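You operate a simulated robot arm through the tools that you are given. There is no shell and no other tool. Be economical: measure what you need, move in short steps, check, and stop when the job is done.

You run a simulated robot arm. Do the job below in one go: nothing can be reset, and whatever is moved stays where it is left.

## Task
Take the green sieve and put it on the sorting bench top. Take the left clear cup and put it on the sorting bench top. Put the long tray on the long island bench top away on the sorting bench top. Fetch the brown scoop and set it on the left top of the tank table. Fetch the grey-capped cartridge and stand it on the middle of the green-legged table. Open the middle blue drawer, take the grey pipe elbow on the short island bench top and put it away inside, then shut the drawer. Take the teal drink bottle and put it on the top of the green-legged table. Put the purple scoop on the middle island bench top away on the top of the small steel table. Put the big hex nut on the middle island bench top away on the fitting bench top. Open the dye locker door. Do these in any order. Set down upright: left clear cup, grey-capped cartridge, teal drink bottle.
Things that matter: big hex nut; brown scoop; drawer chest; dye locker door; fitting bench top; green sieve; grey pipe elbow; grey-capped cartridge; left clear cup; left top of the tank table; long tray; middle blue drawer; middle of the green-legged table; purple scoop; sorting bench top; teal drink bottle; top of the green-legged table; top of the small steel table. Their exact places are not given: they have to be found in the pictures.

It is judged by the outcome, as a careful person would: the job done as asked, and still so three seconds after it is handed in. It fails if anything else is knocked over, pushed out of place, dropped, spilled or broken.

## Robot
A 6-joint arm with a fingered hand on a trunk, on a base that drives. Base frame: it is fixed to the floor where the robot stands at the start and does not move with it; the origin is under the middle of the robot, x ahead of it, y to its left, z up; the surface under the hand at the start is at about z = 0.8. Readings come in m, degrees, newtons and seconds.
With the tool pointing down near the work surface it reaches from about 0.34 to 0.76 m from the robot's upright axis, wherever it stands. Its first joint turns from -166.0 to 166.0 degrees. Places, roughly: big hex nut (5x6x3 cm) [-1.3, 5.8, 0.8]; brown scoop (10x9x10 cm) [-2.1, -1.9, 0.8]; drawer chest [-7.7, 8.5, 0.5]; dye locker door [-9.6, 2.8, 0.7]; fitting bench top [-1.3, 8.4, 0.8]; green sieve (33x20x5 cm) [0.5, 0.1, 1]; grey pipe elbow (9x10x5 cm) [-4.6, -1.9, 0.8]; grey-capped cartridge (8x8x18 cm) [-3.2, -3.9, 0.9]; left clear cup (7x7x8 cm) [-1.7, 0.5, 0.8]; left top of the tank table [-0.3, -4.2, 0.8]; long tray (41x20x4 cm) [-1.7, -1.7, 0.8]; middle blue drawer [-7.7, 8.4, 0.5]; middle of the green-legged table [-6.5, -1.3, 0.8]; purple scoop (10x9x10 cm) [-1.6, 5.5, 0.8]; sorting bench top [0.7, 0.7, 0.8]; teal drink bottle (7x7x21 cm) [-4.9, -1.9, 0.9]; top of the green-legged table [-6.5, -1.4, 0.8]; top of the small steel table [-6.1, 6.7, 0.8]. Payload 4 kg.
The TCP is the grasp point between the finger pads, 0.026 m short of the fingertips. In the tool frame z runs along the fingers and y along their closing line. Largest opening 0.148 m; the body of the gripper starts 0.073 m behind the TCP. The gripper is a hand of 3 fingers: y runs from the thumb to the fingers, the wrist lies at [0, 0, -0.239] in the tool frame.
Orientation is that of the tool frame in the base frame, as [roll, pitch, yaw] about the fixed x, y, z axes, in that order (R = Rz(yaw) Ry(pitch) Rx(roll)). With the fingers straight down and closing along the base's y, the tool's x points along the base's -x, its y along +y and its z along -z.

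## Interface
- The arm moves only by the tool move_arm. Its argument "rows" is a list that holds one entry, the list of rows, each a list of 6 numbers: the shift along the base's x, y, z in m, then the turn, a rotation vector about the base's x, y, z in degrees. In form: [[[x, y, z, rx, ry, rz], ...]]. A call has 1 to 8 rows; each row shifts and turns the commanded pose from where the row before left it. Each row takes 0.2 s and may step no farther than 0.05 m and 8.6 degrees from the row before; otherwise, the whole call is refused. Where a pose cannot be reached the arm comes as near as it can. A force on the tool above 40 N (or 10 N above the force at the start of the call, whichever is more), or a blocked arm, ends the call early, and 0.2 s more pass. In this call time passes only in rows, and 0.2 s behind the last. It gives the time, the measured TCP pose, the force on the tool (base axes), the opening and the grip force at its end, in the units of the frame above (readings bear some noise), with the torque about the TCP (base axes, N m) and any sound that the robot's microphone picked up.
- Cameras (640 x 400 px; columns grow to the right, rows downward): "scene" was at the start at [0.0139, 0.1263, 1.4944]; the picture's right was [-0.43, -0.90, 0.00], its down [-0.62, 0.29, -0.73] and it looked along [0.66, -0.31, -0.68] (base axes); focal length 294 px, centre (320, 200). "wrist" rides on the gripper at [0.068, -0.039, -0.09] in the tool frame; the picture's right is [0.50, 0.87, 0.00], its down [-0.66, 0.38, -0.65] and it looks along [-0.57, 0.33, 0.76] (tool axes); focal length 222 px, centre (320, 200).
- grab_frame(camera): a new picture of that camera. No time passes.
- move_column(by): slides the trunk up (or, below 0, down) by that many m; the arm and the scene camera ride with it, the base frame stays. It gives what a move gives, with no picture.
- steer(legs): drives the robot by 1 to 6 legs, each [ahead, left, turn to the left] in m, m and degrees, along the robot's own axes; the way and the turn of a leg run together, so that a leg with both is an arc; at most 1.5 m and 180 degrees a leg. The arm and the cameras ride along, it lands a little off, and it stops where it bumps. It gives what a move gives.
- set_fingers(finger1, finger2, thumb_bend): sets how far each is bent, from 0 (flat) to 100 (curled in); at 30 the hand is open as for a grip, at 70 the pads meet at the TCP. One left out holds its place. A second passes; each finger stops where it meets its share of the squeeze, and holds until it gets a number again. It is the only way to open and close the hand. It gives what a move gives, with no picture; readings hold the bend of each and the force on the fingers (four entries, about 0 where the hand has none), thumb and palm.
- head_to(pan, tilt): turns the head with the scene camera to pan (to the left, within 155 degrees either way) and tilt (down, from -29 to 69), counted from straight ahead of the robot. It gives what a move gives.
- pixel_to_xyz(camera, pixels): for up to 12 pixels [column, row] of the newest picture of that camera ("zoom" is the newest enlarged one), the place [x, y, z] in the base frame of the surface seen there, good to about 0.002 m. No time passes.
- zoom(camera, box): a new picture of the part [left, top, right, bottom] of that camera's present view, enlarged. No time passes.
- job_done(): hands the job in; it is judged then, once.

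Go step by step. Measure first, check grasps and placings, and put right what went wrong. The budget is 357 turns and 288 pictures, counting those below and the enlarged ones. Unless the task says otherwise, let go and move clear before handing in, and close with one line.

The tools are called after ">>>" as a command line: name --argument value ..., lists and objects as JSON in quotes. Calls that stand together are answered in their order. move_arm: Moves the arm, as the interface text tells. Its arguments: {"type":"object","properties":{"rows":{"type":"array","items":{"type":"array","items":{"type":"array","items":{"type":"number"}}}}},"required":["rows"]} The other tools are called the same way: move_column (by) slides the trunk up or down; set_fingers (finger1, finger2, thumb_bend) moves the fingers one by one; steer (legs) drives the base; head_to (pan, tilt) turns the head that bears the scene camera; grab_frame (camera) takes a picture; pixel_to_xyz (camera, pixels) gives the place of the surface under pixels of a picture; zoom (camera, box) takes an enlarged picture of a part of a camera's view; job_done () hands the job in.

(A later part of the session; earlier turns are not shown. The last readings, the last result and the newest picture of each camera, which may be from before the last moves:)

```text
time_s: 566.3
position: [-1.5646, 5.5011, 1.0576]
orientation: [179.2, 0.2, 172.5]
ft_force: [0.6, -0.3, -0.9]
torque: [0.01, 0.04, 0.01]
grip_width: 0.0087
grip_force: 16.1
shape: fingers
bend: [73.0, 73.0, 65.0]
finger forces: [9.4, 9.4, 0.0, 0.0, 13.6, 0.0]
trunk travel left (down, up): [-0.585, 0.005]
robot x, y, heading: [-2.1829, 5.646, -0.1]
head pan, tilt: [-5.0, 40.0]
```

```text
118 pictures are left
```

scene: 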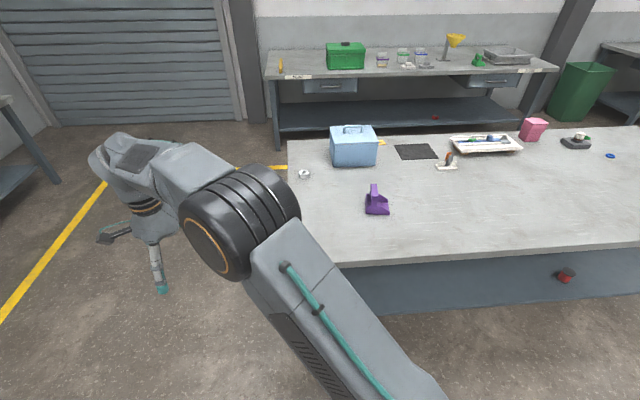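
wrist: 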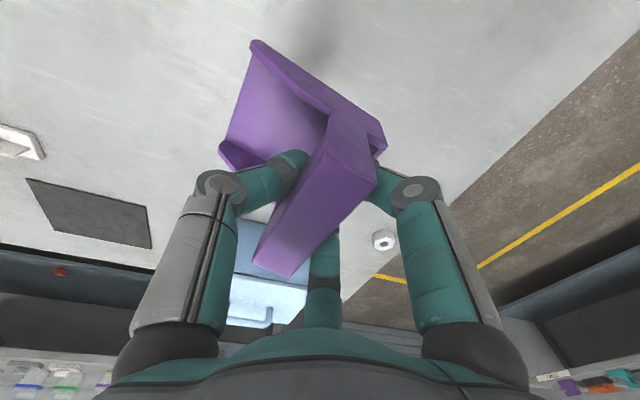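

Scoop held. I retract, then drive back west to the small steel table.

>>> move_arm --rows '[[[-0.045, 0, 0.01, 0, 0, 0], [-0.045, 0, 0.01, 0, 0, 0], [-0.045, 0, 0.01, 0, 0, 0], [-0.045, 0, 0.01, 0, 0, 0]]]'

>>> steer --legs '[[-0.35, 0.72, 0], [0, 0, 180], [1.4, 0, 0], [0.5, 0, 0]]'

>>> head_to --pan 10 --tilt 30

>>> grab_frame --camera "scene"

```text
time_s: 567.3
position: [-1.746, 5.5023, 1.0978]
orientation: [179.3, 0.3, 172.6]
ft_force: [-0.1, -0.6, -1.3]
torque: [0.01, 0.03, 0.02]
grip_width: 0.0083
grip_force: 16.1
shape: fingers
bend: [73.0, 73.0, 65.0]
finger forces: [9.4, 9.3, 0.0, 0.1, 13.2, 0.1]
trunk travel left (down, up): [-0.585, 0.005]
robot x, y, heading: [-2.1843, 5.6434, -0.0]
head pan, tilt: [-5.0, 40.0]
```

```text
time_s: 588.1
position: [-4.8687, 6.5933, 1.0984]
orientation: [179.3, 0.1, -9.6]
ft_force: [-0.2, 0.1, -1.1]
torque: [-0.04, -0.01, -0.02]
grip_width: 0.0079
grip_force: 15.1
shape: fingers
bend: [73.0, 73.0, 66.0]
finger forces: [9.3, 9.3, 0.1, 0.1, 12.5, 0.1]
trunk travel left (down, up): [-0.585, 0.005]
robot x, y, heading: [-4.4354, 6.4352, 177.7]
head pan, tilt: [-5.0, 40.0]
```

```text
time_s: 588.9
position: [-4.869, 6.5942, 1.0974]
orientation: [179.1, 0.2, -9.5]
ft_force: [-0.2, -0.2, -1.3]
torque: [0.03, 0.0, -0.02]
grip_width: 0.0078
grip_force: 15.6
shape: fingers
bend: [73.0, 73.0, 66.0]
finger forces: [9.3, 9.3, 0.0, 0.0, 12.5, 0.0]
trunk travel left (down, up): [-0.585, 0.005]
robot x, y, heading: [-4.4364, 6.4369, 178.0]
head pan, tilt: [10.0, 30.0]
```

```text
117 pictures are left
```

scene: 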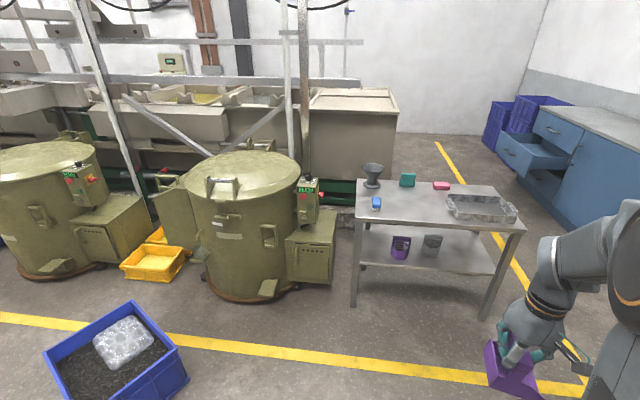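

>>> pixel_to_xyz --camera "scene" --pixels '[[355, 217], [522, 228], [370, 185], [440, 205], [410, 180], [376, 203], [450, 215], [505, 218], [410, 200], [480, 186], [400, 215], [265, 297]]'

>>> zoom --camera "scene" --box '[330, 140, 550, 260]'

```text
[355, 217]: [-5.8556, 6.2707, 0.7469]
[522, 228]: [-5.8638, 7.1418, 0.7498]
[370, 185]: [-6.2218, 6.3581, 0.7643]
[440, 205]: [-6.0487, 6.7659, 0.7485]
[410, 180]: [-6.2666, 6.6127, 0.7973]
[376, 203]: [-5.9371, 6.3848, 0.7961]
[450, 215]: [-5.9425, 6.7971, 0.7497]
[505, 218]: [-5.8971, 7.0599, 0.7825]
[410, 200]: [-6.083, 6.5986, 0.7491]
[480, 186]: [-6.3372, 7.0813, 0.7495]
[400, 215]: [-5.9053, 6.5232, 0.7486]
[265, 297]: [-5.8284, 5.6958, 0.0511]
```

```text
2.91 times, centred on (440, 200) of scene
```

zoom: 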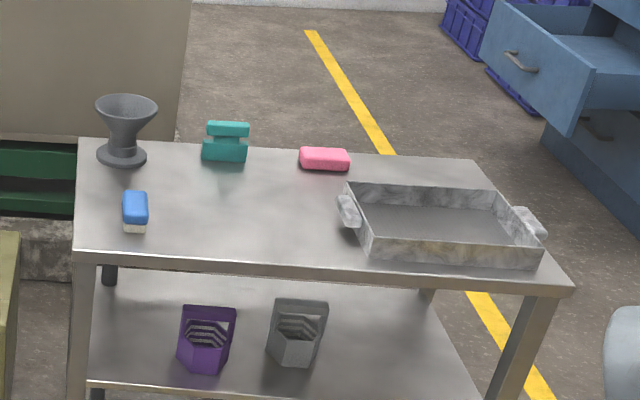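

The small steel table is free around (-6.05, 6.57). I drive up to it.

>>> steer --legs '[[0.95, 0, 2]]'

>>> head_to --pan 0 --tilt 45

>>> grab_frame --camera "scene"

```text
time_s: 593.9
position: [-5.8262, 6.5947, 1.0974]
orientation: [179.3, 0.2, -7.2]
ft_force: [0.4, 0.7, -0.9]
torque: [-0.02, -0.01, -0.04]
grip_width: 0.0077
grip_force: 15.7
shape: fingers
bend: [73.0, 73.0, 66.0]
finger forces: [9.2, 9.3, 0.0, 0.0, 12.5, 0.1]
trunk travel left (down, up): [-0.585, 0.005]
robot x, y, heading: [-5.3897, 6.4536, -179.7]
head pan, tilt: [10.0, 30.0]
```

```text
time_s: 594.7
position: [-5.8262, 6.5939, 1.098]
orientation: [179.2, 0.3, -7.2]
ft_force: [0.2, 0.3, -1.2]
torque: [-0.02, -0.04, 0.05]
grip_width: 0.0081
grip_force: 15.2
shape: fingers
bend: [73.0, 73.0, 66.0]
finger forces: [9.3, 9.4, 0.0, 0.1, 12.5, 0.0]
trunk travel left (down, up): [-0.585, 0.005]
robot x, y, heading: [-5.3875, 6.4566, -180.3]
head pan, tilt: [0.0, 45.0]
```

```text
115 pictures are left
```

scene: 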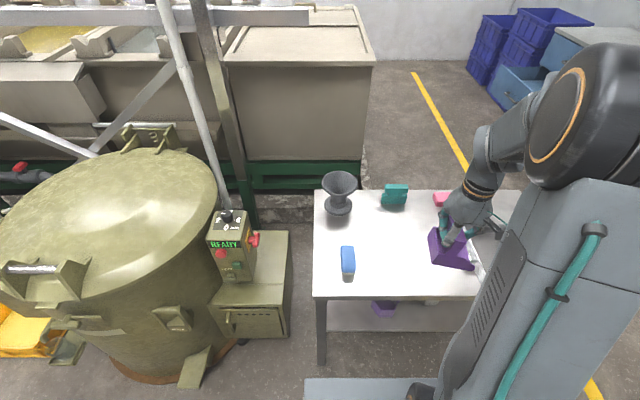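

>>> move_arm --rows '[[[-0.045, -0.006, 0, 0, 0, 0], [-0.045, -0.006, 0, 0, 0, 0], [-0.045, -0.006, -0.01, 0, 0, 0], [-0.04, -0.006, -0.02, 0, 0, 0], [-0.035, -0.004, -0.03, 0, 0, 0], [0, 0, -0.05, 0, 0, 0], [0, 0, -0.05, 0, 0, 0], [0, 0, -0.05, 0, 0, 0]]]'

>>> grab_frame --camera "scene"

>>> grab_frame --camera "wrist"

```text
time_s: 596.5
position: [-6.0355, 6.5685, 0.8867]
orientation: [179.1, 0.2, -7.1]
ft_force: [0.3, -0.6, -1.4]
torque: [-0.01, -0.02, 0.0]
grip_width: 0.0077
grip_force: 12.8
shape: fingers
bend: [73.0, 73.0, 66.0]
finger forces: [4.0, 9.4, 0.0, 0.1, 12.3, 0.0]
trunk travel left (down, up): [-0.585, 0.005]
robot x, y, heading: [-5.3899, 6.4504, -179.9]
head pan, tilt: [0.0, 45.0]
```

```text
114 pictures are left
```

scene: 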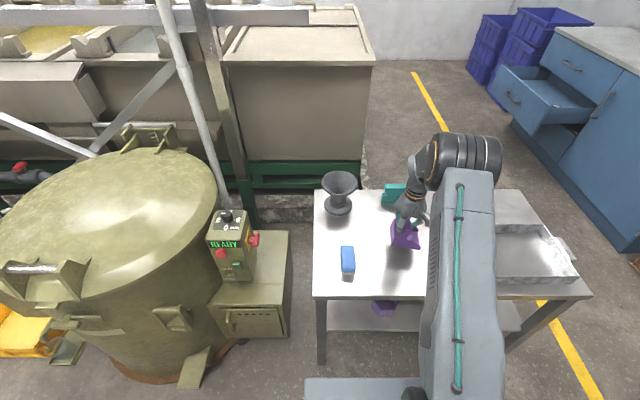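

```text
113 pictures are left
```

wrist: 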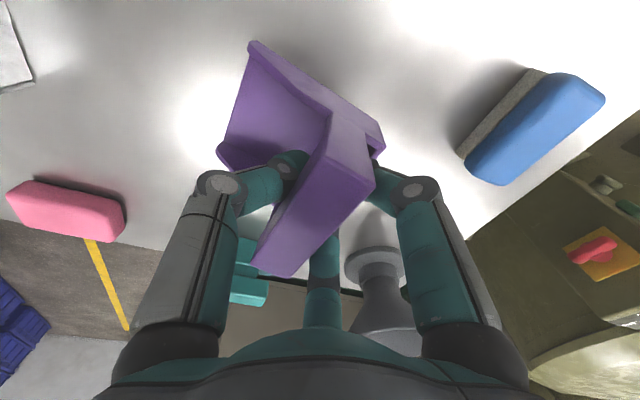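

>>> move_arm --rows '[[[0, 0, -0.03, 0, 0, 0], [0, 0, -0.014, 0, 0, 0], [0, 0, -0.006, 0, 0, 0], [0, 0, -0.002, 0, 0, 0]]]'

>>> set_fingers --finger1 55 --finger2 55 --thumb_bend 50

>>> set_fingers --finger1 45 --finger2 45 --thumb_bend 45

>>> move_arm --rows '[[[0, 0, 0.03, 0, 0, 0], [0, 0, 0.05, 0, 0, 0], [0, 0, 0.05, 0, 0, 0], [0, 0, 0.05, 0, 0, 0], [0.02, 0, 0.04, 0, 0, 0], [0.045, 0, 0, 0, 0, 0], [0.045, 0, 0, 0, 0, 0], [0.045, 0, 0, 0, 0, 0]]]'

>>> grab_frame --camera "scene"

```text
time_s: 597.5
position: [-6.0366, 6.567, 0.8347]
orientation: [179.2, 0.2, -7.2]
ft_force: [-0.3, 0.3, -0.6]
torque: [0.05, 0.01, 0.04]
grip_width: 0.0072
grip_force: 12.7
shape: fingers
bend: [73.0, 73.0, 66.0]
finger forces: [4.1, 9.8, 0.0, 0.0, 11.9, 0.1]
trunk travel left (down, up): [-0.585, 0.005]
robot x, y, heading: [-5.3892, 6.4522, -180.2]
head pan, tilt: [0.0, 45.0]
```

```text
time_s: 598.5
position: [-6.0352, 6.5666, 0.8346]
orientation: [179.3, 0.2, -7.2]
ft_force: [0.3, -0.2, -0.3]
torque: [-0.01, 0.01, 0.0]
grip_width: 0.0538
grip_force: 0.2
shape: fingers
bend: [55.0, 55.0, 50.0]
finger forces: [0.1, 0.0, 0.0, 0.0, 0.1, 0.1]
trunk travel left (down, up): [-0.585, 0.005]
robot x, y, heading: [-5.3838, 6.4525, -180.0]
head pan, tilt: [0.0, 45.0]
```

```text
time_s: 599.5
position: [-6.0354, 6.5674, 0.8353]
orientation: [179.3, 0.2, -7.2]
ft_force: [0.8, 0.4, -0.5]
torque: [0.01, -0.03, 0.0]
grip_width: 0.078
grip_force: 0.1
shape: fingers
bend: [45.0, 45.0, 45.0]
finger forces: [0.0, 0.0, 0.0, 0.0, 0.1, 0.0]
trunk travel left (down, up): [-0.585, 0.005]
robot x, y, heading: [-5.3873, 6.4544, -179.9]
head pan, tilt: [0.0, 45.0]
```

```text
time_s: 601.3
position: [-5.8801, 6.5669, 1.0566]
orientation: [179.2, 0.4, -7.2]
ft_force: [-0.6, 0.2, -0.3]
torque: [-0.01, -0.02, 0.0]
grip_width: 0.0781
grip_force: 0.1
shape: fingers
bend: [45.0, 45.0, 45.0]
finger forces: [0.0, 0.0, 0.1, 0.0, 0.0, 0.0]
trunk travel left (down, up): [-0.585, 0.005]
robot x, y, heading: [-5.3847, 6.4533, -179.9]
head pan, tilt: [0.0, 45.0]
```

```text
112 pictures are left
```

scene: 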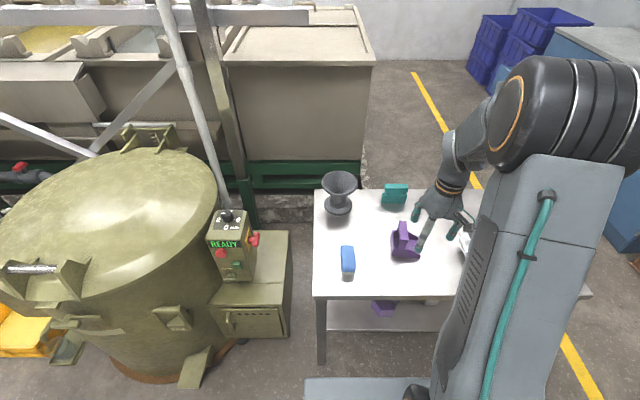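

Purple scoop is on the small steel table. Next the hex nut: drive back to the +y end of the middle island.

>>> steer --legs '[[-0.9, 0, 0], [0, 0, 180], [1.4, 0.0, 0], [1.2, 0, 0]]'

>>> head_to --pan -30 --tilt 40

>>> grab_frame --camera "scene"

```text
time_s: 625.4
position: [-1.4323, 6.1489, 1.0557]
orientation: [179.2, 0.2, 168.6]
ft_force: [-0.4, -0.1, 0.0]
torque: [-0.03, 0.0, -0.03]
grip_width: 0.0781
grip_force: 0.1
shape: fingers
bend: [45.0, 45.0, 45.0]
finger forces: [0.0, 0.0, 0.0, 0.0, 0.0, 0.0]
trunk travel left (down, up): [-0.585, 0.005]
robot x, y, heading: [-1.9155, 6.2986, -4.0]
head pan, tilt: [0.0, 45.0]
```

```text
time_s: 626.4
position: [-1.4327, 6.1494, 1.0566]
orientation: [179.1, 0.2, 168.5]
ft_force: [-0.1, -0.8, -0.1]
torque: [-0.03, 0.01, -0.03]
grip_width: 0.0785
grip_force: 0.1
shape: fingers
bend: [45.0, 45.0, 45.0]
finger forces: [0.0, 0.0, 0.1, 0.1, 0.0, 0.0]
trunk travel left (down, up): [-0.585, 0.005]
robot x, y, heading: [-1.9148, 6.2979, -4.1]
head pan, tilt: [-30.0, 40.0]
```

```text
111 pictures are left
```

scene: 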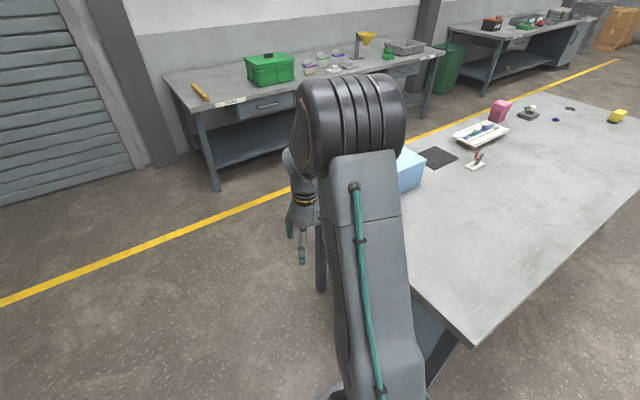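

>>> steer --legs '[[0.5, 0.2, 0], [0, 0, -86]]'

>>> head_to --pan 0 --tilt 45

>>> grab_frame --camera "scene"

```text
time_s: 633.1
position: [-1.4957, 5.9711, 1.0569]
orientation: [179.2, 0.3, 84.6]
ft_force: [0.1, 0.8, -0.2]
torque: [0.0, -0.02, 0.01]
grip_width: 0.0786
grip_force: 0.1
shape: fingers
bend: [45.0, 45.0, 45.0]
finger forces: [0.1, 0.1, 0.0, 0.1, 0.0, 0.0]
trunk travel left (down, up): [-0.585, 0.005]
robot x, y, heading: [-1.3996, 6.4676, -87.8]
head pan, tilt: [-30.0, 40.0]
```

```text
time_s: 634.0
position: [-1.4963, 5.9708, 1.0553]
orientation: [179.2, 0.2, 84.7]
ft_force: [0.1, -0.6, -0.4]
torque: [-0.03, -0.01, -0.01]
grip_width: 0.0783
grip_force: 0.0
shape: fingers
bend: [45.0, 45.0, 45.0]
finger forces: [0.1, 0.0, 0.0, 0.0, 0.0, 0.0]
trunk travel left (down, up): [-0.585, 0.005]
robot x, y, heading: [-1.3991, 6.4654, -88.3]
head pan, tilt: [0.0, 45.0]
```

```text
110 pictures are left
```

scene: 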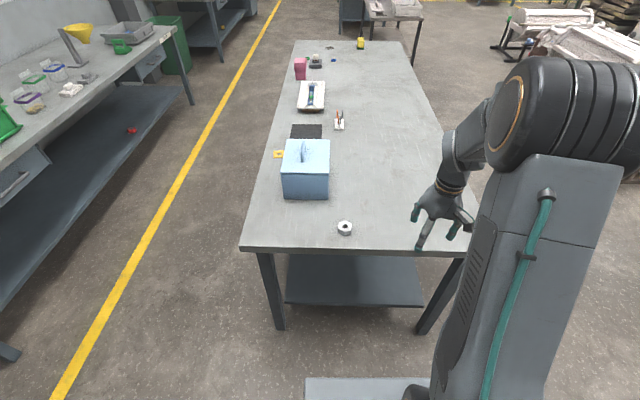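

>>> zoom --camera "scene" --box '[310, 200, 380, 250]'

>>> pixel_to_xyz --camera "zoom" --pixels '[[262, 220], [380, 220], [320, 190], [320, 260], [320, 310], [320, 225], [270, 255], [375, 255]]'

```text
8.00 times, centred on (345, 225) of scene
```

zoom: 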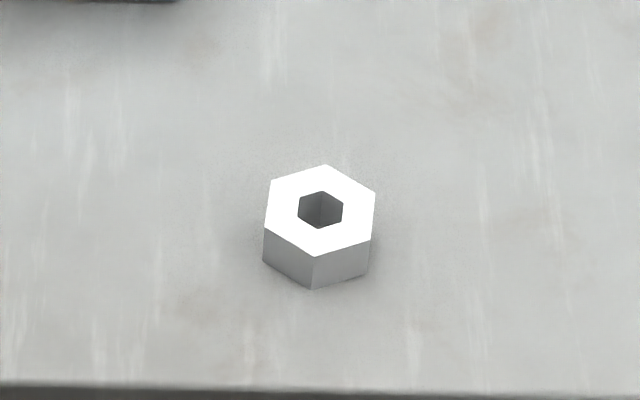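

```text
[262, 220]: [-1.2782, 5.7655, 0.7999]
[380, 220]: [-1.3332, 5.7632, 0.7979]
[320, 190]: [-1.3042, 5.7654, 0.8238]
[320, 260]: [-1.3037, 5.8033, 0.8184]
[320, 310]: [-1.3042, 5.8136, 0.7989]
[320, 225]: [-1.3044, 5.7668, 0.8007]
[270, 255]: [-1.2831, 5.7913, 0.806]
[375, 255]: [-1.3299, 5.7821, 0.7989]
```

The nut centre is (-1.304,5.777), with flats matching the three-finger hand's present turn. I drive 0.1 m closer and go over it.

>>> steer --legs '[[0.1, 0, 0]]'

>>> move_arm --rows '[[[0.038, -0.019, 0, 0, 0, 0], [0.038, -0.019, 0, 0, 0, 0], [0.038, -0.019, 0, 0, 0, 0], [0.038, -0.019, 0, 0, 0, 0], [0.038, -0.018, 0, 0, 0, 0], [0, 0, -0.05, 0, 0, 0], [0, 0, -0.05, 0, 0, 0]]]'

>>> grab_frame --camera "wrist"

```text
time_s: 635.2
position: [-1.4935, 5.8688, 1.0548]
orientation: [179.3, 0.2, 84.7]
ft_force: [0.1, -0.7, -0.4]
torque: [0.02, -0.01, 0.0]
grip_width: 0.0781
grip_force: 0.2
shape: fingers
bend: [45.0, 45.0, 45.0]
finger forces: [0.0, 0.0, 0.0, 0.1, 0.0, 0.1]
trunk travel left (down, up): [-0.585, 0.005]
robot x, y, heading: [-1.396, 6.3675, -88.1]
head pan, tilt: [0.0, 45.0]
```

```text
time_s: 636.8
position: [-1.3042, 5.7737, 0.9557]
orientation: [179.2, 0.2, 84.8]
ft_force: [0.7, 0.6, 0.1]
torque: [-0.04, -0.01, -0.01]
grip_width: 0.0785
grip_force: 0.0
shape: fingers
bend: [45.0, 45.0, 45.0]
finger forces: [0.0, 0.0, 0.1, 0.0, 0.0, 0.0]
trunk travel left (down, up): [-0.585, 0.005]
robot x, y, heading: [-1.3945, 6.365, -88.1]
head pan, tilt: [0.0, 45.0]
```

```text
108 pictures are left
```

wrist: 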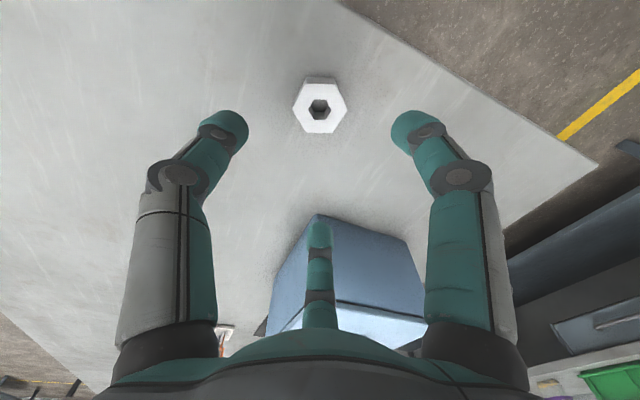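

>>> pixel_to_xyz --camera "wrist" --pixels '[[320, 215], [270, 320], [380, 235], [320, 90], [320, 110], [305, 110], [338, 105], [290, 260]]'

>>> pixel_to_xyz --camera "scene" --pixels '[[305, 197], [285, 170], [328, 170], [305, 172]]'

```text
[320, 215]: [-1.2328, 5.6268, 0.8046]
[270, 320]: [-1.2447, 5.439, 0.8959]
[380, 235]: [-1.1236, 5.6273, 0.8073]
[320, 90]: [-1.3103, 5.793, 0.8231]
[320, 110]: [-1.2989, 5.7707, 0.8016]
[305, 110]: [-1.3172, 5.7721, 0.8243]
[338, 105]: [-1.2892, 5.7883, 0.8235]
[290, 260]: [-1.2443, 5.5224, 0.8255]
```

```text
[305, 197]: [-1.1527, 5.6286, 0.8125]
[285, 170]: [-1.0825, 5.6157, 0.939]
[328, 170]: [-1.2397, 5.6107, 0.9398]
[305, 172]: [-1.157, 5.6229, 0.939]
```

The nut is centred; the blue box is 15 cm away, clear. I lower and close.

>>> move_arm --rows '[[[0, 0.003, -0.05, 0, 0, 0], [0, 0, -0.045, 0, 0, 0], [0, 0, -0.02, 0, 0, 0], [0, 0, -0.007, 0, 0, 0]]]'

>>> set_fingers --finger1 80 --finger2 80 --thumb_bend 80

>>> grab_frame --camera "wrist"

```text
time_s: 637.8
position: [-1.3009, 5.7777, 0.8333]
orientation: [179.1, 0.3, 84.7]
ft_force: [0.6, -0.6, 3.6]
torque: [0.01, 0.18, 0.03]
grip_width: 0.0786
grip_force: 1.0
shape: fingers
bend: [45.0, 45.0, 45.0]
finger forces: [0.1, 0.1, 0.1, 0.0, 3.3, 0.0]
trunk travel left (down, up): [-0.585, 0.005]
robot x, y, heading: [-1.3918, 6.3652, -88.1]
head pan, tilt: [0.0, 45.0]
```

```text
time_s: 638.8
position: [-1.3018, 5.7771, 0.8343]
orientation: [179.1, 0.2, 84.6]
ft_force: [-1.6, 0.1, 3.5]
torque: [-0.02, -0.13, 0.0]
grip_width: 0.0342
grip_force: 23.8
shape: fingers
bend: [57.0, 56.0, 66.0]
finger forces: [12.9, 12.9, 0.0, 0.0, 21.4, 0.0]
trunk travel left (down, up): [-0.585, 0.005]
robot x, y, heading: [-1.3984, 6.3667, -88.1]
head pan, tilt: [0.0, 45.0]
```

```text
107 pictures are left
```

wrist: 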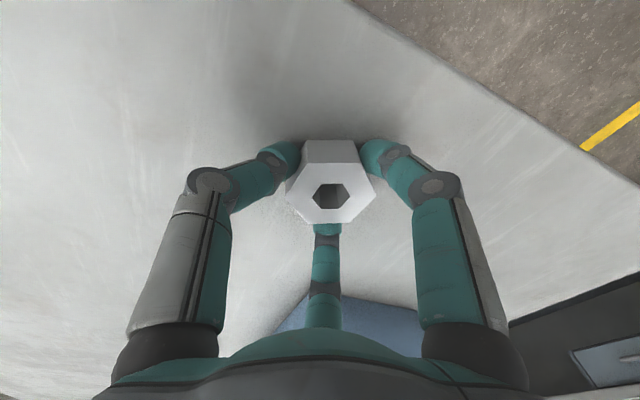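

Gripped firmly. I lift, retract, and turn toward the fitting bench.

>>> move_arm --rows '[[[0, 0, 0.02, 0, 0, 0], [0, 0, 0.05, 0, 0, 0], [0, 0, 0.05, 0, 0, 0], [0, 0, 0.05, 0, 0, 0], [0, 0.04, 0.02, 0, 0, 0], [0, 0.045, 0.01, 0, 0, 0], [0, 0.045, 0.01, 0, 0, 0]]]'

>>> grab_frame --camera "wrist"

>>> steer --legs '[[-0.3, 0, 0], [0, 0, 178]]'

>>> head_to --pan 0 --tilt 35

>>> grab_frame --camera "scene"

```text
time_s: 640.4
position: [-1.307, 5.9127, 1.0437]
orientation: [179.1, 0.2, 84.5]
ft_force: [-0.2, -0.1, -1.0]
torque: [-0.01, -0.02, 0.0]
grip_width: 0.0341
grip_force: 23.3
shape: fingers
bend: [56.0, 55.0, 66.0]
finger forces: [12.7, 12.4, 0.0, 0.0, 20.6, 0.0]
trunk travel left (down, up): [-0.585, 0.005]
robot x, y, heading: [-1.3991, 6.3613, -88.2]
head pan, tilt: [0.0, 45.0]
```

```text
106 pictures are left
```

wrist: 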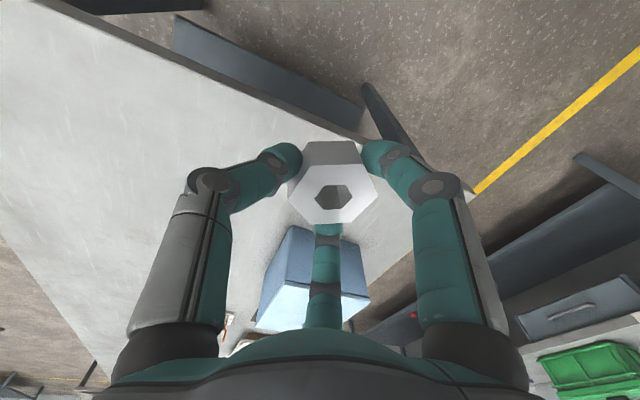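

```text
time_s: 649.8
position: [-1.4967, 7.1251, 1.0434]
orientation: [179.2, 0.3, -95.2]
ft_force: [0.2, 0.4, -1.1]
torque: [-0.01, 0.0, -0.02]
grip_width: 0.0332
grip_force: 22.1
shape: fingers
bend: [56.0, 55.0, 65.0]
finger forces: [11.8, 12.5, 0.0, 0.0, 20.4, 0.0]
trunk travel left (down, up): [-0.585, 0.005]
robot x, y, heading: [-1.411, 6.6707, 91.7]
head pan, tilt: [0.0, 45.0]
```

```text
time_s: 650.5
position: [-1.4985, 7.1239, 1.044]
orientation: [179.2, 0.2, -95.3]
ft_force: [0.0, -0.5, -0.8]
torque: [-0.02, -0.03, -0.04]
grip_width: 0.033
grip_force: 22.3
shape: fingers
bend: [56.0, 55.0, 65.0]
finger forces: [11.8, 12.5, 0.1, 0.1, 20.4, 0.0]
trunk travel left (down, up): [-0.585, 0.005]
robot x, y, heading: [-1.4074, 6.6727, 92.1]
head pan, tilt: [0.0, 35.0]
```

```text
105 pictures are left
```

scene: 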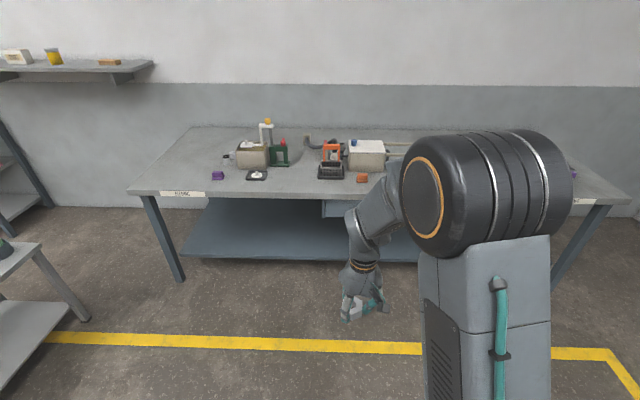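

>>> pixel_to_xyz --camera "scene" --pixels '[[300, 187], [300, 196], [257, 178], [331, 178], [362, 181], [180, 180], [217, 180], [160, 180], [235, 190]]'

>>> zoom --camera "scene" --box '[130, 110, 430, 210]'

```text
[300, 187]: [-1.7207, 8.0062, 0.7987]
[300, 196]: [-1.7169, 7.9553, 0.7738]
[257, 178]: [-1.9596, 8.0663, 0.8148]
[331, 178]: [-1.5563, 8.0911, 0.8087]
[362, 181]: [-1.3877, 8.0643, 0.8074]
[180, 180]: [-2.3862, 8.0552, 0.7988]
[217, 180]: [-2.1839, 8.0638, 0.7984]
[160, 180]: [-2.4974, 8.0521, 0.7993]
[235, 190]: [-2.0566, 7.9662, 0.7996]
```

```text
2.13 times, centred on (280, 160) of scene
```

zoom: 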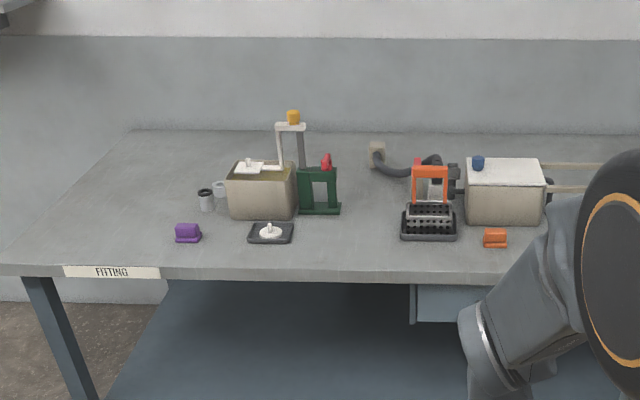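

I'll set the nut at about (-1.76, 8.06), a clear strip between the black base and the orange-handled piece.

>>> steer --legs '[[0.76, 0.27, -2]]'

>>> head_to --pan 5 --tilt 45

>>> grab_frame --camera "scene"

```text
time_s: 654.7
position: [-1.7799, 7.8634, 1.0431]
orientation: [179.1, 0.2, -96.3]
ft_force: [0.0, -0.5, -1.4]
torque: [0.02, 0.0, 0.03]
grip_width: 0.0328
grip_force: 21.9
shape: fingers
bend: [56.0, 55.0, 65.0]
finger forces: [11.9, 12.5, 0.0, 0.0, 20.4, 0.1]
trunk travel left (down, up): [-0.585, 0.005]
robot x, y, heading: [-1.6975, 7.4043, 91.5]
head pan, tilt: [0.0, 35.0]
```

```text
time_s: 655.5
position: [-1.7788, 7.8645, 1.0436]
orientation: [179.2, 0.3, -96.3]
ft_force: [-0.5, -0.2, -0.8]
torque: [-0.02, -0.03, -0.05]
grip_width: 0.0331
grip_force: 22.5
shape: fingers
bend: [56.0, 55.0, 65.0]
finger forces: [11.8, 12.5, 0.0, 0.0, 20.4, 0.0]
trunk travel left (down, up): [-0.585, 0.005]
robot x, y, heading: [-1.6982, 7.4086, 91.2]
head pan, tilt: [5.0, 45.0]
```

```text
103 pictures are left
```

scene: 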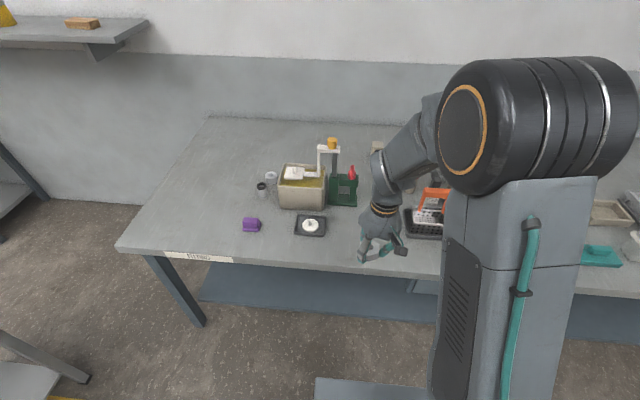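

>>> pixel_to_xyz --camera "scene" --pixels '[[325, 235], [325, 218], [405, 220], [350, 206], [345, 225]]'

>>> move_arm --rows '[[[0, 0.045, 0, 0, 0, 0], [0, 0.045, 0, 0, 0, 0], [0, 0.045, 0, 0, 0, 0], [0, 0.04, -0.02, 0, 0, 0], [0, 0, -0.05, 0, 0, 0], [0, 0, -0.05, 0, 0, 0]]]'

>>> grab_frame --camera "wrist"

>>> grab_frame --camera "scene"

```text
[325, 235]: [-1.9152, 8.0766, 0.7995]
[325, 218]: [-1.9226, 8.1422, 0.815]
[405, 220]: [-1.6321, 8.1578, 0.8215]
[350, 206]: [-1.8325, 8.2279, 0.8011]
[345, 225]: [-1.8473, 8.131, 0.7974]
```

```text
time_s: 656.9
position: [-1.7808, 8.0384, 0.9238]
orientation: [179.1, 0.1, -96.5]
ft_force: [-0.2, 0.2, -1.2]
torque: [0.02, 0.02, -0.01]
grip_width: 0.0327
grip_force: 22.5
shape: fingers
bend: [56.0, 55.0, 65.0]
finger forces: [12.4, 12.6, 0.0, 0.1, 20.3, 0.0]
trunk travel left (down, up): [-0.585, 0.005]
robot x, y, heading: [-1.6965, 7.4108, 91.2]
head pan, tilt: [5.0, 45.0]
```

```text
102 pictures are left
```

wrist: 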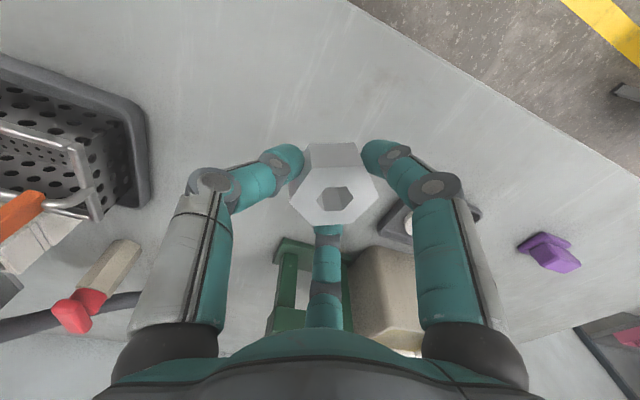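

```text
101 pictures are left
```

scene: 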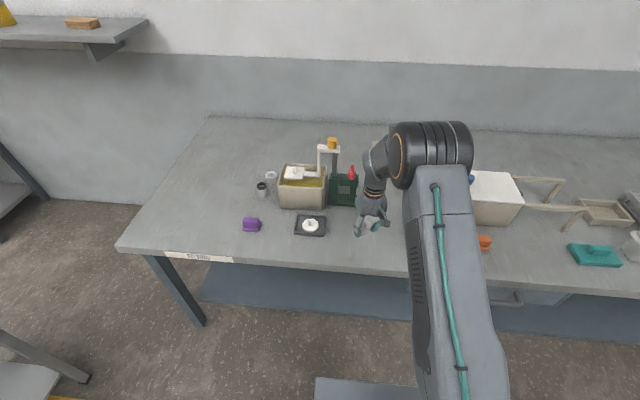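

>>> move_arm --rows '[[[0.02, -0.01, -0.04, 0, 0, 0], [0, 0, -0.03, 0, 0, 0], [0, 0, -0.014, 0, 0, 0], [0, 0, -0.005, 0, 0, 0]]]'

>>> set_fingers --finger1 47 --finger2 47 --thumb_bend 50

>>> move_arm --rows '[[[0, 0, 0.03, 0, 0, 0], [0, 0, 0.05, 0, 0, 0], [0, 0, 0.05, 0, 0, 0], [0, -0.03, 0.04, 0, 0, 0], [0, -0.045, 0.02, 0, 0, 0], [0, -0.045, 0, 0, 0, 0]]]'

>>> grab_frame --camera "wrist"

>>> grab_frame --camera "scene"

```text
time_s: 657.9
position: [-1.759, 8.0284, 0.8358]
orientation: [179.1, 0.2, -96.3]
ft_force: [-0.2, -0.2, 0.0]
torque: [0.0, -0.03, -0.02]
grip_width: 0.0326
grip_force: 22.8
shape: fingers
bend: [56.0, 55.0, 65.0]
finger forces: [12.4, 12.7, 0.1, 0.1, 20.3, 0.0]
trunk travel left (down, up): [-0.585, 0.005]
robot x, y, heading: [-1.6999, 7.4101, 91.1]
head pan, tilt: [5.0, 45.0]
```

```text
time_s: 658.9
position: [-1.7602, 8.0279, 0.8362]
orientation: [179.2, 0.2, -96.2]
ft_force: [-0.5, 0.9, 0.2]
torque: [0.01, -0.03, -0.01]
grip_width: 0.0665
grip_force: 0.0
shape: fingers
bend: [47.0, 47.0, 50.0]
finger forces: [0.1, 0.0, 0.1, 0.0, 0.1, 0.0]
trunk travel left (down, up): [-0.585, 0.005]
robot x, y, heading: [-1.6968, 7.4061, 91.0]
head pan, tilt: [5.0, 45.0]
```

```text
time_s: 660.3
position: [-1.7608, 7.9111, 1.0298]
orientation: [179.2, 0.3, -96.3]
ft_force: [0.6, -1.1, 0.3]
torque: [-0.01, 0.02, -0.02]
grip_width: 0.0668
grip_force: 0.1
shape: fingers
bend: [47.0, 47.0, 50.0]
finger forces: [0.1, 0.1, 0.0, 0.1, 0.0, 0.0]
trunk travel left (down, up): [-0.585, 0.005]
robot x, y, heading: [-1.6933, 7.4058, 91.2]
head pan, tilt: [5.0, 45.0]
```

```text
100 pictures are left
```

wrist: 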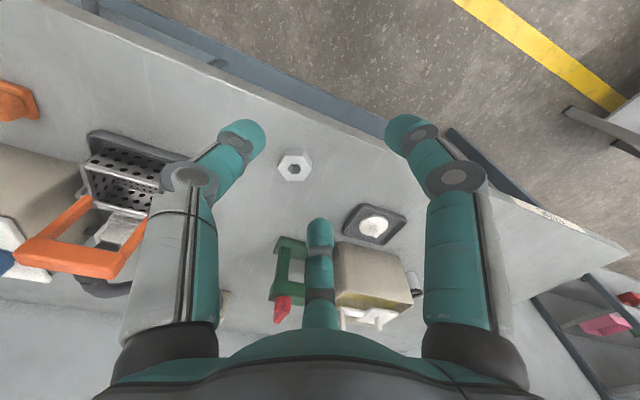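

```text
99 pictures are left
```

scene: 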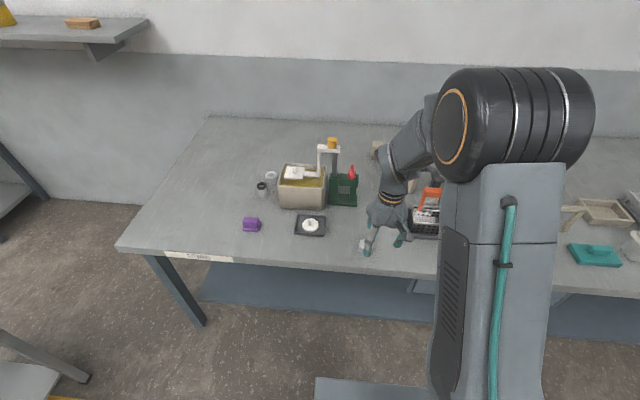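

The nut is on the fitting bench. Last: the pipe elbow. I go back west and look for a way south through the middle of the hall.

>>> steer --legs '[[-1.02, 0, 0], [0, 0, 89], [1.3, 0, 0], [1.3, 0, 0]]'

>>> head_to --pan 75 --tilt 25

>>> grab_frame --camera "scene"

```text
time_s: 681.4
position: [-4.7841, 6.3481, 1.0298]
orientation: [179.2, 0.1, -6.5]
ft_force: [-0.4, 0.5, -0.6]
torque: [0.04, 0.01, -0.02]
grip_width: 0.0665
grip_force: 0.0
shape: fingers
bend: [47.0, 47.0, 50.0]
finger forces: [0.1, 0.1, 0.1, 0.1, 0.1, 0.1]
trunk travel left (down, up): [-0.585, 0.005]
robot x, y, heading: [-4.2854, 6.4083, -179.3]
head pan, tilt: [5.0, 45.0]
```

```text
time_s: 682.8
position: [-4.7841, 6.3477, 1.0284]
orientation: [179.2, 0.2, -6.5]
ft_force: [-0.4, -0.2, 0.7]
torque: [0.0, -0.02, -0.01]
grip_width: 0.0668
grip_force: 0.0
shape: fingers
bend: [47.0, 47.0, 50.0]
finger forces: [0.0, 0.0, 0.0, 0.0, 0.0, 0.1]
trunk travel left (down, up): [-0.585, 0.005]
robot x, y, heading: [-4.2819, 6.4079, -179.3]
head pan, tilt: [75.0, 25.0]
```

```text
98 pictures are left
```

scene: 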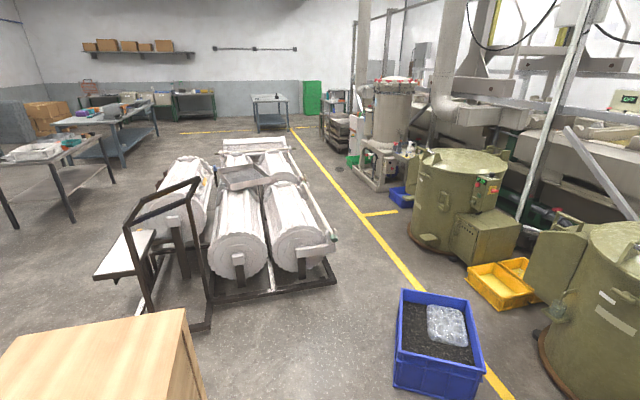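

>>> pixel_to_xyz --camera "scene" --pixels '[[333, 285], [395, 380], [400, 300], [330, 180], [270, 140], [370, 215], [390, 200], [375, 180], [200, 380], [305, 240], [480, 380], [320, 130]]'

```text
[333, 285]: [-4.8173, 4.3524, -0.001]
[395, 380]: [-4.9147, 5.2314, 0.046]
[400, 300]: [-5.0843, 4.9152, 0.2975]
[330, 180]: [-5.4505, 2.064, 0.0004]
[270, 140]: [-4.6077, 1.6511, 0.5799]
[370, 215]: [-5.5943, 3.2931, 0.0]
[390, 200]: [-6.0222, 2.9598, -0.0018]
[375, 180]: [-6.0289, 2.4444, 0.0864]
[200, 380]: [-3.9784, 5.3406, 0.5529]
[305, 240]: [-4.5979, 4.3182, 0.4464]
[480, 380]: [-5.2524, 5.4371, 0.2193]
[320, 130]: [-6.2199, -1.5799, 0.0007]
```

>>> pixel_to_xyz --camera "scene" --pixels '[[468, 285], [490, 305], [535, 300], [545, 350], [560, 385], [440, 250], [410, 235], [405, 205], [465, 262], [205, 330], [150, 315], [135, 285]]'

```text
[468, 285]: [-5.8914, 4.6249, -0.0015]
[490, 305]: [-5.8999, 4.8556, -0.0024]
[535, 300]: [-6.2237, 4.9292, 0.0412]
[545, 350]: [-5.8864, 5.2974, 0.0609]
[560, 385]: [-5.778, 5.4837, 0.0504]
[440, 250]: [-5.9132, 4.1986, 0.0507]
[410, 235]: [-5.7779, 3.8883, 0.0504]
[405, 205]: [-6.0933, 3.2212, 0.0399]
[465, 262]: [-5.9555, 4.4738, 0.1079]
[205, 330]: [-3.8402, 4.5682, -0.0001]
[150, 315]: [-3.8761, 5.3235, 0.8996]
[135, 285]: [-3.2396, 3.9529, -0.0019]
```

>>> pixel_to_xyz --camera "scene" --pixels '[[115, 182], [72, 220], [15, 228], [50, 135], [155, 130], [120, 165], [100, 150], [215, 160], [180, 200], [130, 230], [150, 175], [40, 245]]'

>>> head_to --pan 110 --tilt 25

>>> grab_frame --camera "scene"

```text
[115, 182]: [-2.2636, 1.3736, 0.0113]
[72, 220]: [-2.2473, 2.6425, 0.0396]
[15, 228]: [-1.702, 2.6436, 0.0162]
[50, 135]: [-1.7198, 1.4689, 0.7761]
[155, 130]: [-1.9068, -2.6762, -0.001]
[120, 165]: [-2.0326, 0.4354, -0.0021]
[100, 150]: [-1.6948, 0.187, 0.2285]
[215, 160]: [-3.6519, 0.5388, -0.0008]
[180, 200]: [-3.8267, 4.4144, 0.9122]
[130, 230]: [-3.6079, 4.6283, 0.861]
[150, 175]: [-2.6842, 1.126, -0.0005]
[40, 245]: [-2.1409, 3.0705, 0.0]
```

```text
time_s: 683.8
position: [-4.7851, 6.3486, 1.0294]
orientation: [179.2, 0.2, -6.4]
ft_force: [-0.6, -0.2, 0.8]
torque: [0.0, 0.01, 0.02]
grip_width: 0.0666
grip_force: 0.1
shape: fingers
bend: [47.0, 47.0, 50.0]
finger forces: [0.1, 0.0, 0.0, 0.1, 0.0, 0.1]
trunk travel left (down, up): [-0.585, 0.005]
robot x, y, heading: [-4.2797, 6.4093, -179.5]
head pan, tilt: [110.0, 25.0]
```

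```text
97 pictures are left
```

scene: 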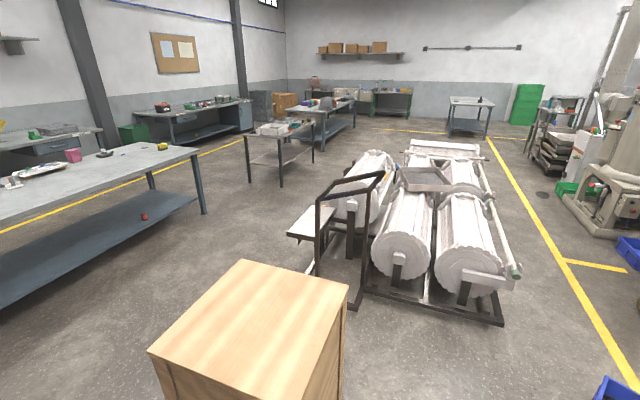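

There's a wide clear lane at x≈-2.8 (between the rollers and the middle benches). I back up east, turn south and drive along it.

>>> steer --legs '[[-1.48, 0, 0], [0, 0, 89.5], [1.4, 0, 0], [1.4, -0.05, 0], [1.4, -0.05, 0]]'

>>> head_to --pan -15 --tilt 25

>>> grab_frame --camera "scene"

```text
time_s: 714.9
position: [-2.912, 1.6982, 1.0297]
orientation: [179.2, 0.3, 82.4]
ft_force: [0.3, -0.8, -0.4]
torque: [0.0, -0.02, 0.0]
grip_width: 0.0672
grip_force: 0.0
shape: fingers
bend: [47.0, 47.0, 50.0]
finger forces: [0.0, 0.1, 0.0, 0.1, 0.0, 0.1]
trunk travel left (down, up): [-0.585, 0.005]
robot x, y, heading: [-2.966, 2.2018, -90.0]
head pan, tilt: [110.0, 25.0]
```

```text
time_s: 716.9
position: [-2.9139, 1.6991, 1.0291]
orientation: [179.3, 0.2, 82.4]
ft_force: [1.2, 0.1, 0.3]
torque: [-0.02, 0.0, 0.02]
grip_width: 0.0668
grip_force: 0.1
shape: fingers
bend: [47.0, 47.0, 50.0]
finger forces: [0.0, 0.0, 0.0, 0.1, 0.1, 0.0]
trunk travel left (down, up): [-0.585, 0.005]
robot x, y, heading: [-2.9713, 2.2022, -90.0]
head pan, tilt: [-15.0, 25.0]
```

```text
96 pictures are left
```

scene: 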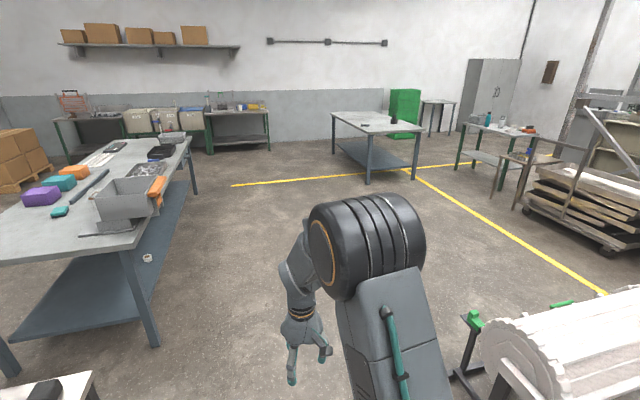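

>>> steer --legs '[[1.4, 0.05, 0], [1.3, -0.35, 0], [1.3, -0.3, 0], [0, 0, -90]]'

>>> head_to --pan 0 --tilt 40

>>> grab_frame --camera "scene"

```text
time_s: 740.4
position: [-3.9843, -1.877, 1.0302]
orientation: [179.2, 0.2, -7.6]
ft_force: [0.0, 0.1, -0.3]
torque: [-0.02, 0.0, 0.01]
grip_width: 0.0666
grip_force: 0.0
shape: fingers
bend: [47.0, 47.0, 50.0]
finger forces: [0.1, 0.1, 0.0, 0.0, 0.0, 0.1]
trunk travel left (down, up): [-0.585, 0.005]
robot x, y, heading: [-3.4828, -1.831, 179.5]
head pan, tilt: [-15.0, 25.0]
```

```text
time_s: 741.2
position: [-3.9842, -1.8773, 1.0286]
orientation: [179.3, 0.2, -7.7]
ft_force: [-0.1, -0.3, -0.6]
torque: [0.0, 0.0, -0.01]
grip_width: 0.0668
grip_force: 0.1
shape: fingers
bend: [47.0, 47.0, 50.0]
finger forces: [0.0, 0.1, 0.0, 0.0, 0.0, 0.1]
trunk travel left (down, up): [-0.585, 0.005]
robot x, y, heading: [-3.4784, -1.8237, 179.5]
head pan, tilt: [0.0, 40.0]
```

```text
95 pictures are left
```

scene: 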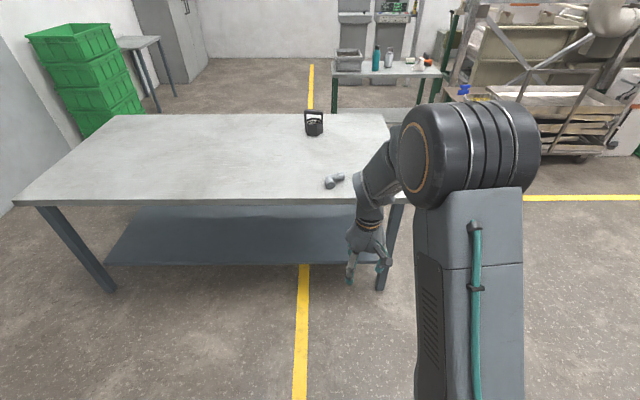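

>>> steer --legs '[[0.53, 0, 0.5]]'

>>> grab_frame --camera "scene"

>>> zoom --camera "scene" --box '[290, 130, 390, 200]'

```text
time_s: 744.2
position: [-4.5132, -1.8844, 1.0298]
orientation: [179.2, 0.2, -7.1]
ft_force: [-0.4, 0.6, 0.5]
torque: [0.02, -0.01, 0.0]
grip_width: 0.0667
grip_force: 0.1
shape: fingers
bend: [47.0, 47.0, 50.0]
finger forces: [0.0, 0.1, 0.0, 0.0, 0.1, 0.0]
trunk travel left (down, up): [-0.585, 0.005]
robot x, y, heading: [-4.0103, -1.8275, -179.4]
head pan, tilt: [0.0, 40.0]
```

```text
94 pictures are left
```

scene: 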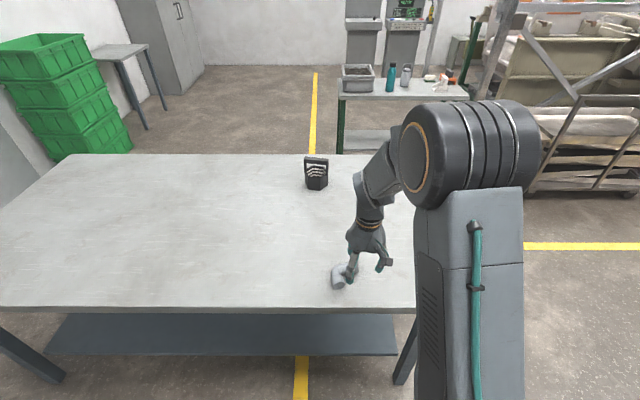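

```text
5.71 times, centred on (340, 165) of scene
```

zoom: 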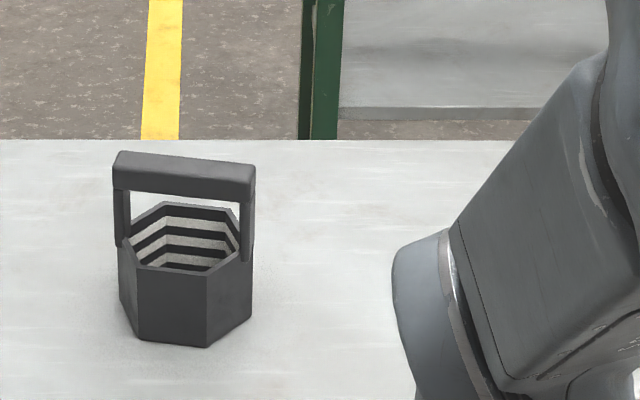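

Hand partly hides the elbow (340,275); I look with the wrist camera.

>>> grab_frame --camera "wrist"

```text
92 pictures are left
```

wrist: 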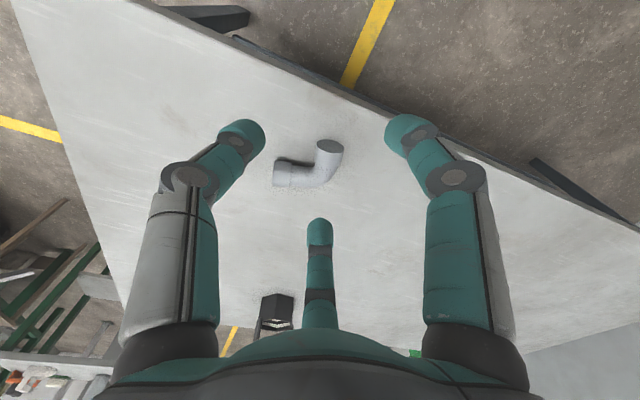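

>>> zoom --camera "wrist" --box '[250, 120, 370, 210]'

>>> pixel_to_xyz --camera "wrist" --pixels '[[278, 170], [285, 172], [300, 176], [315, 175], [325, 165], [330, 147], [340, 150], [320, 148], [290, 185], [293, 165]]'

```text
4.44 times, centred on (310, 165) of wrist
```

zoom: 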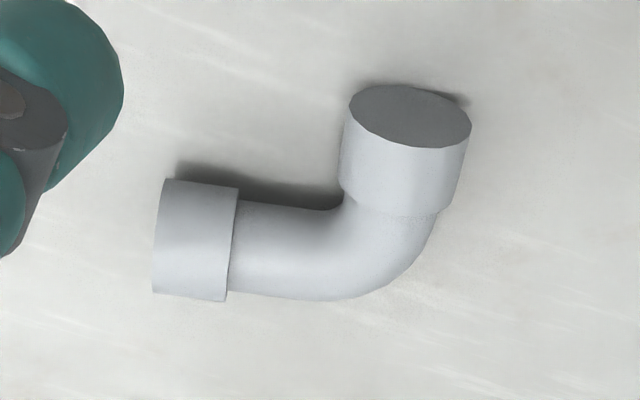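

```text
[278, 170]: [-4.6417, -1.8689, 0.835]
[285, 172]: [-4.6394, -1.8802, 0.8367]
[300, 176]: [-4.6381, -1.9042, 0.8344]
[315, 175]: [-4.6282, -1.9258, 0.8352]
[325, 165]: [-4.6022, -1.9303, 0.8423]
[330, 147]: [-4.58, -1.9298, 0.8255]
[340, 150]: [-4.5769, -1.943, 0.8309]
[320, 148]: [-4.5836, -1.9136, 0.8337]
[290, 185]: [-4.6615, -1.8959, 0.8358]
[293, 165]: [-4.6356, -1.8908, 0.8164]
```

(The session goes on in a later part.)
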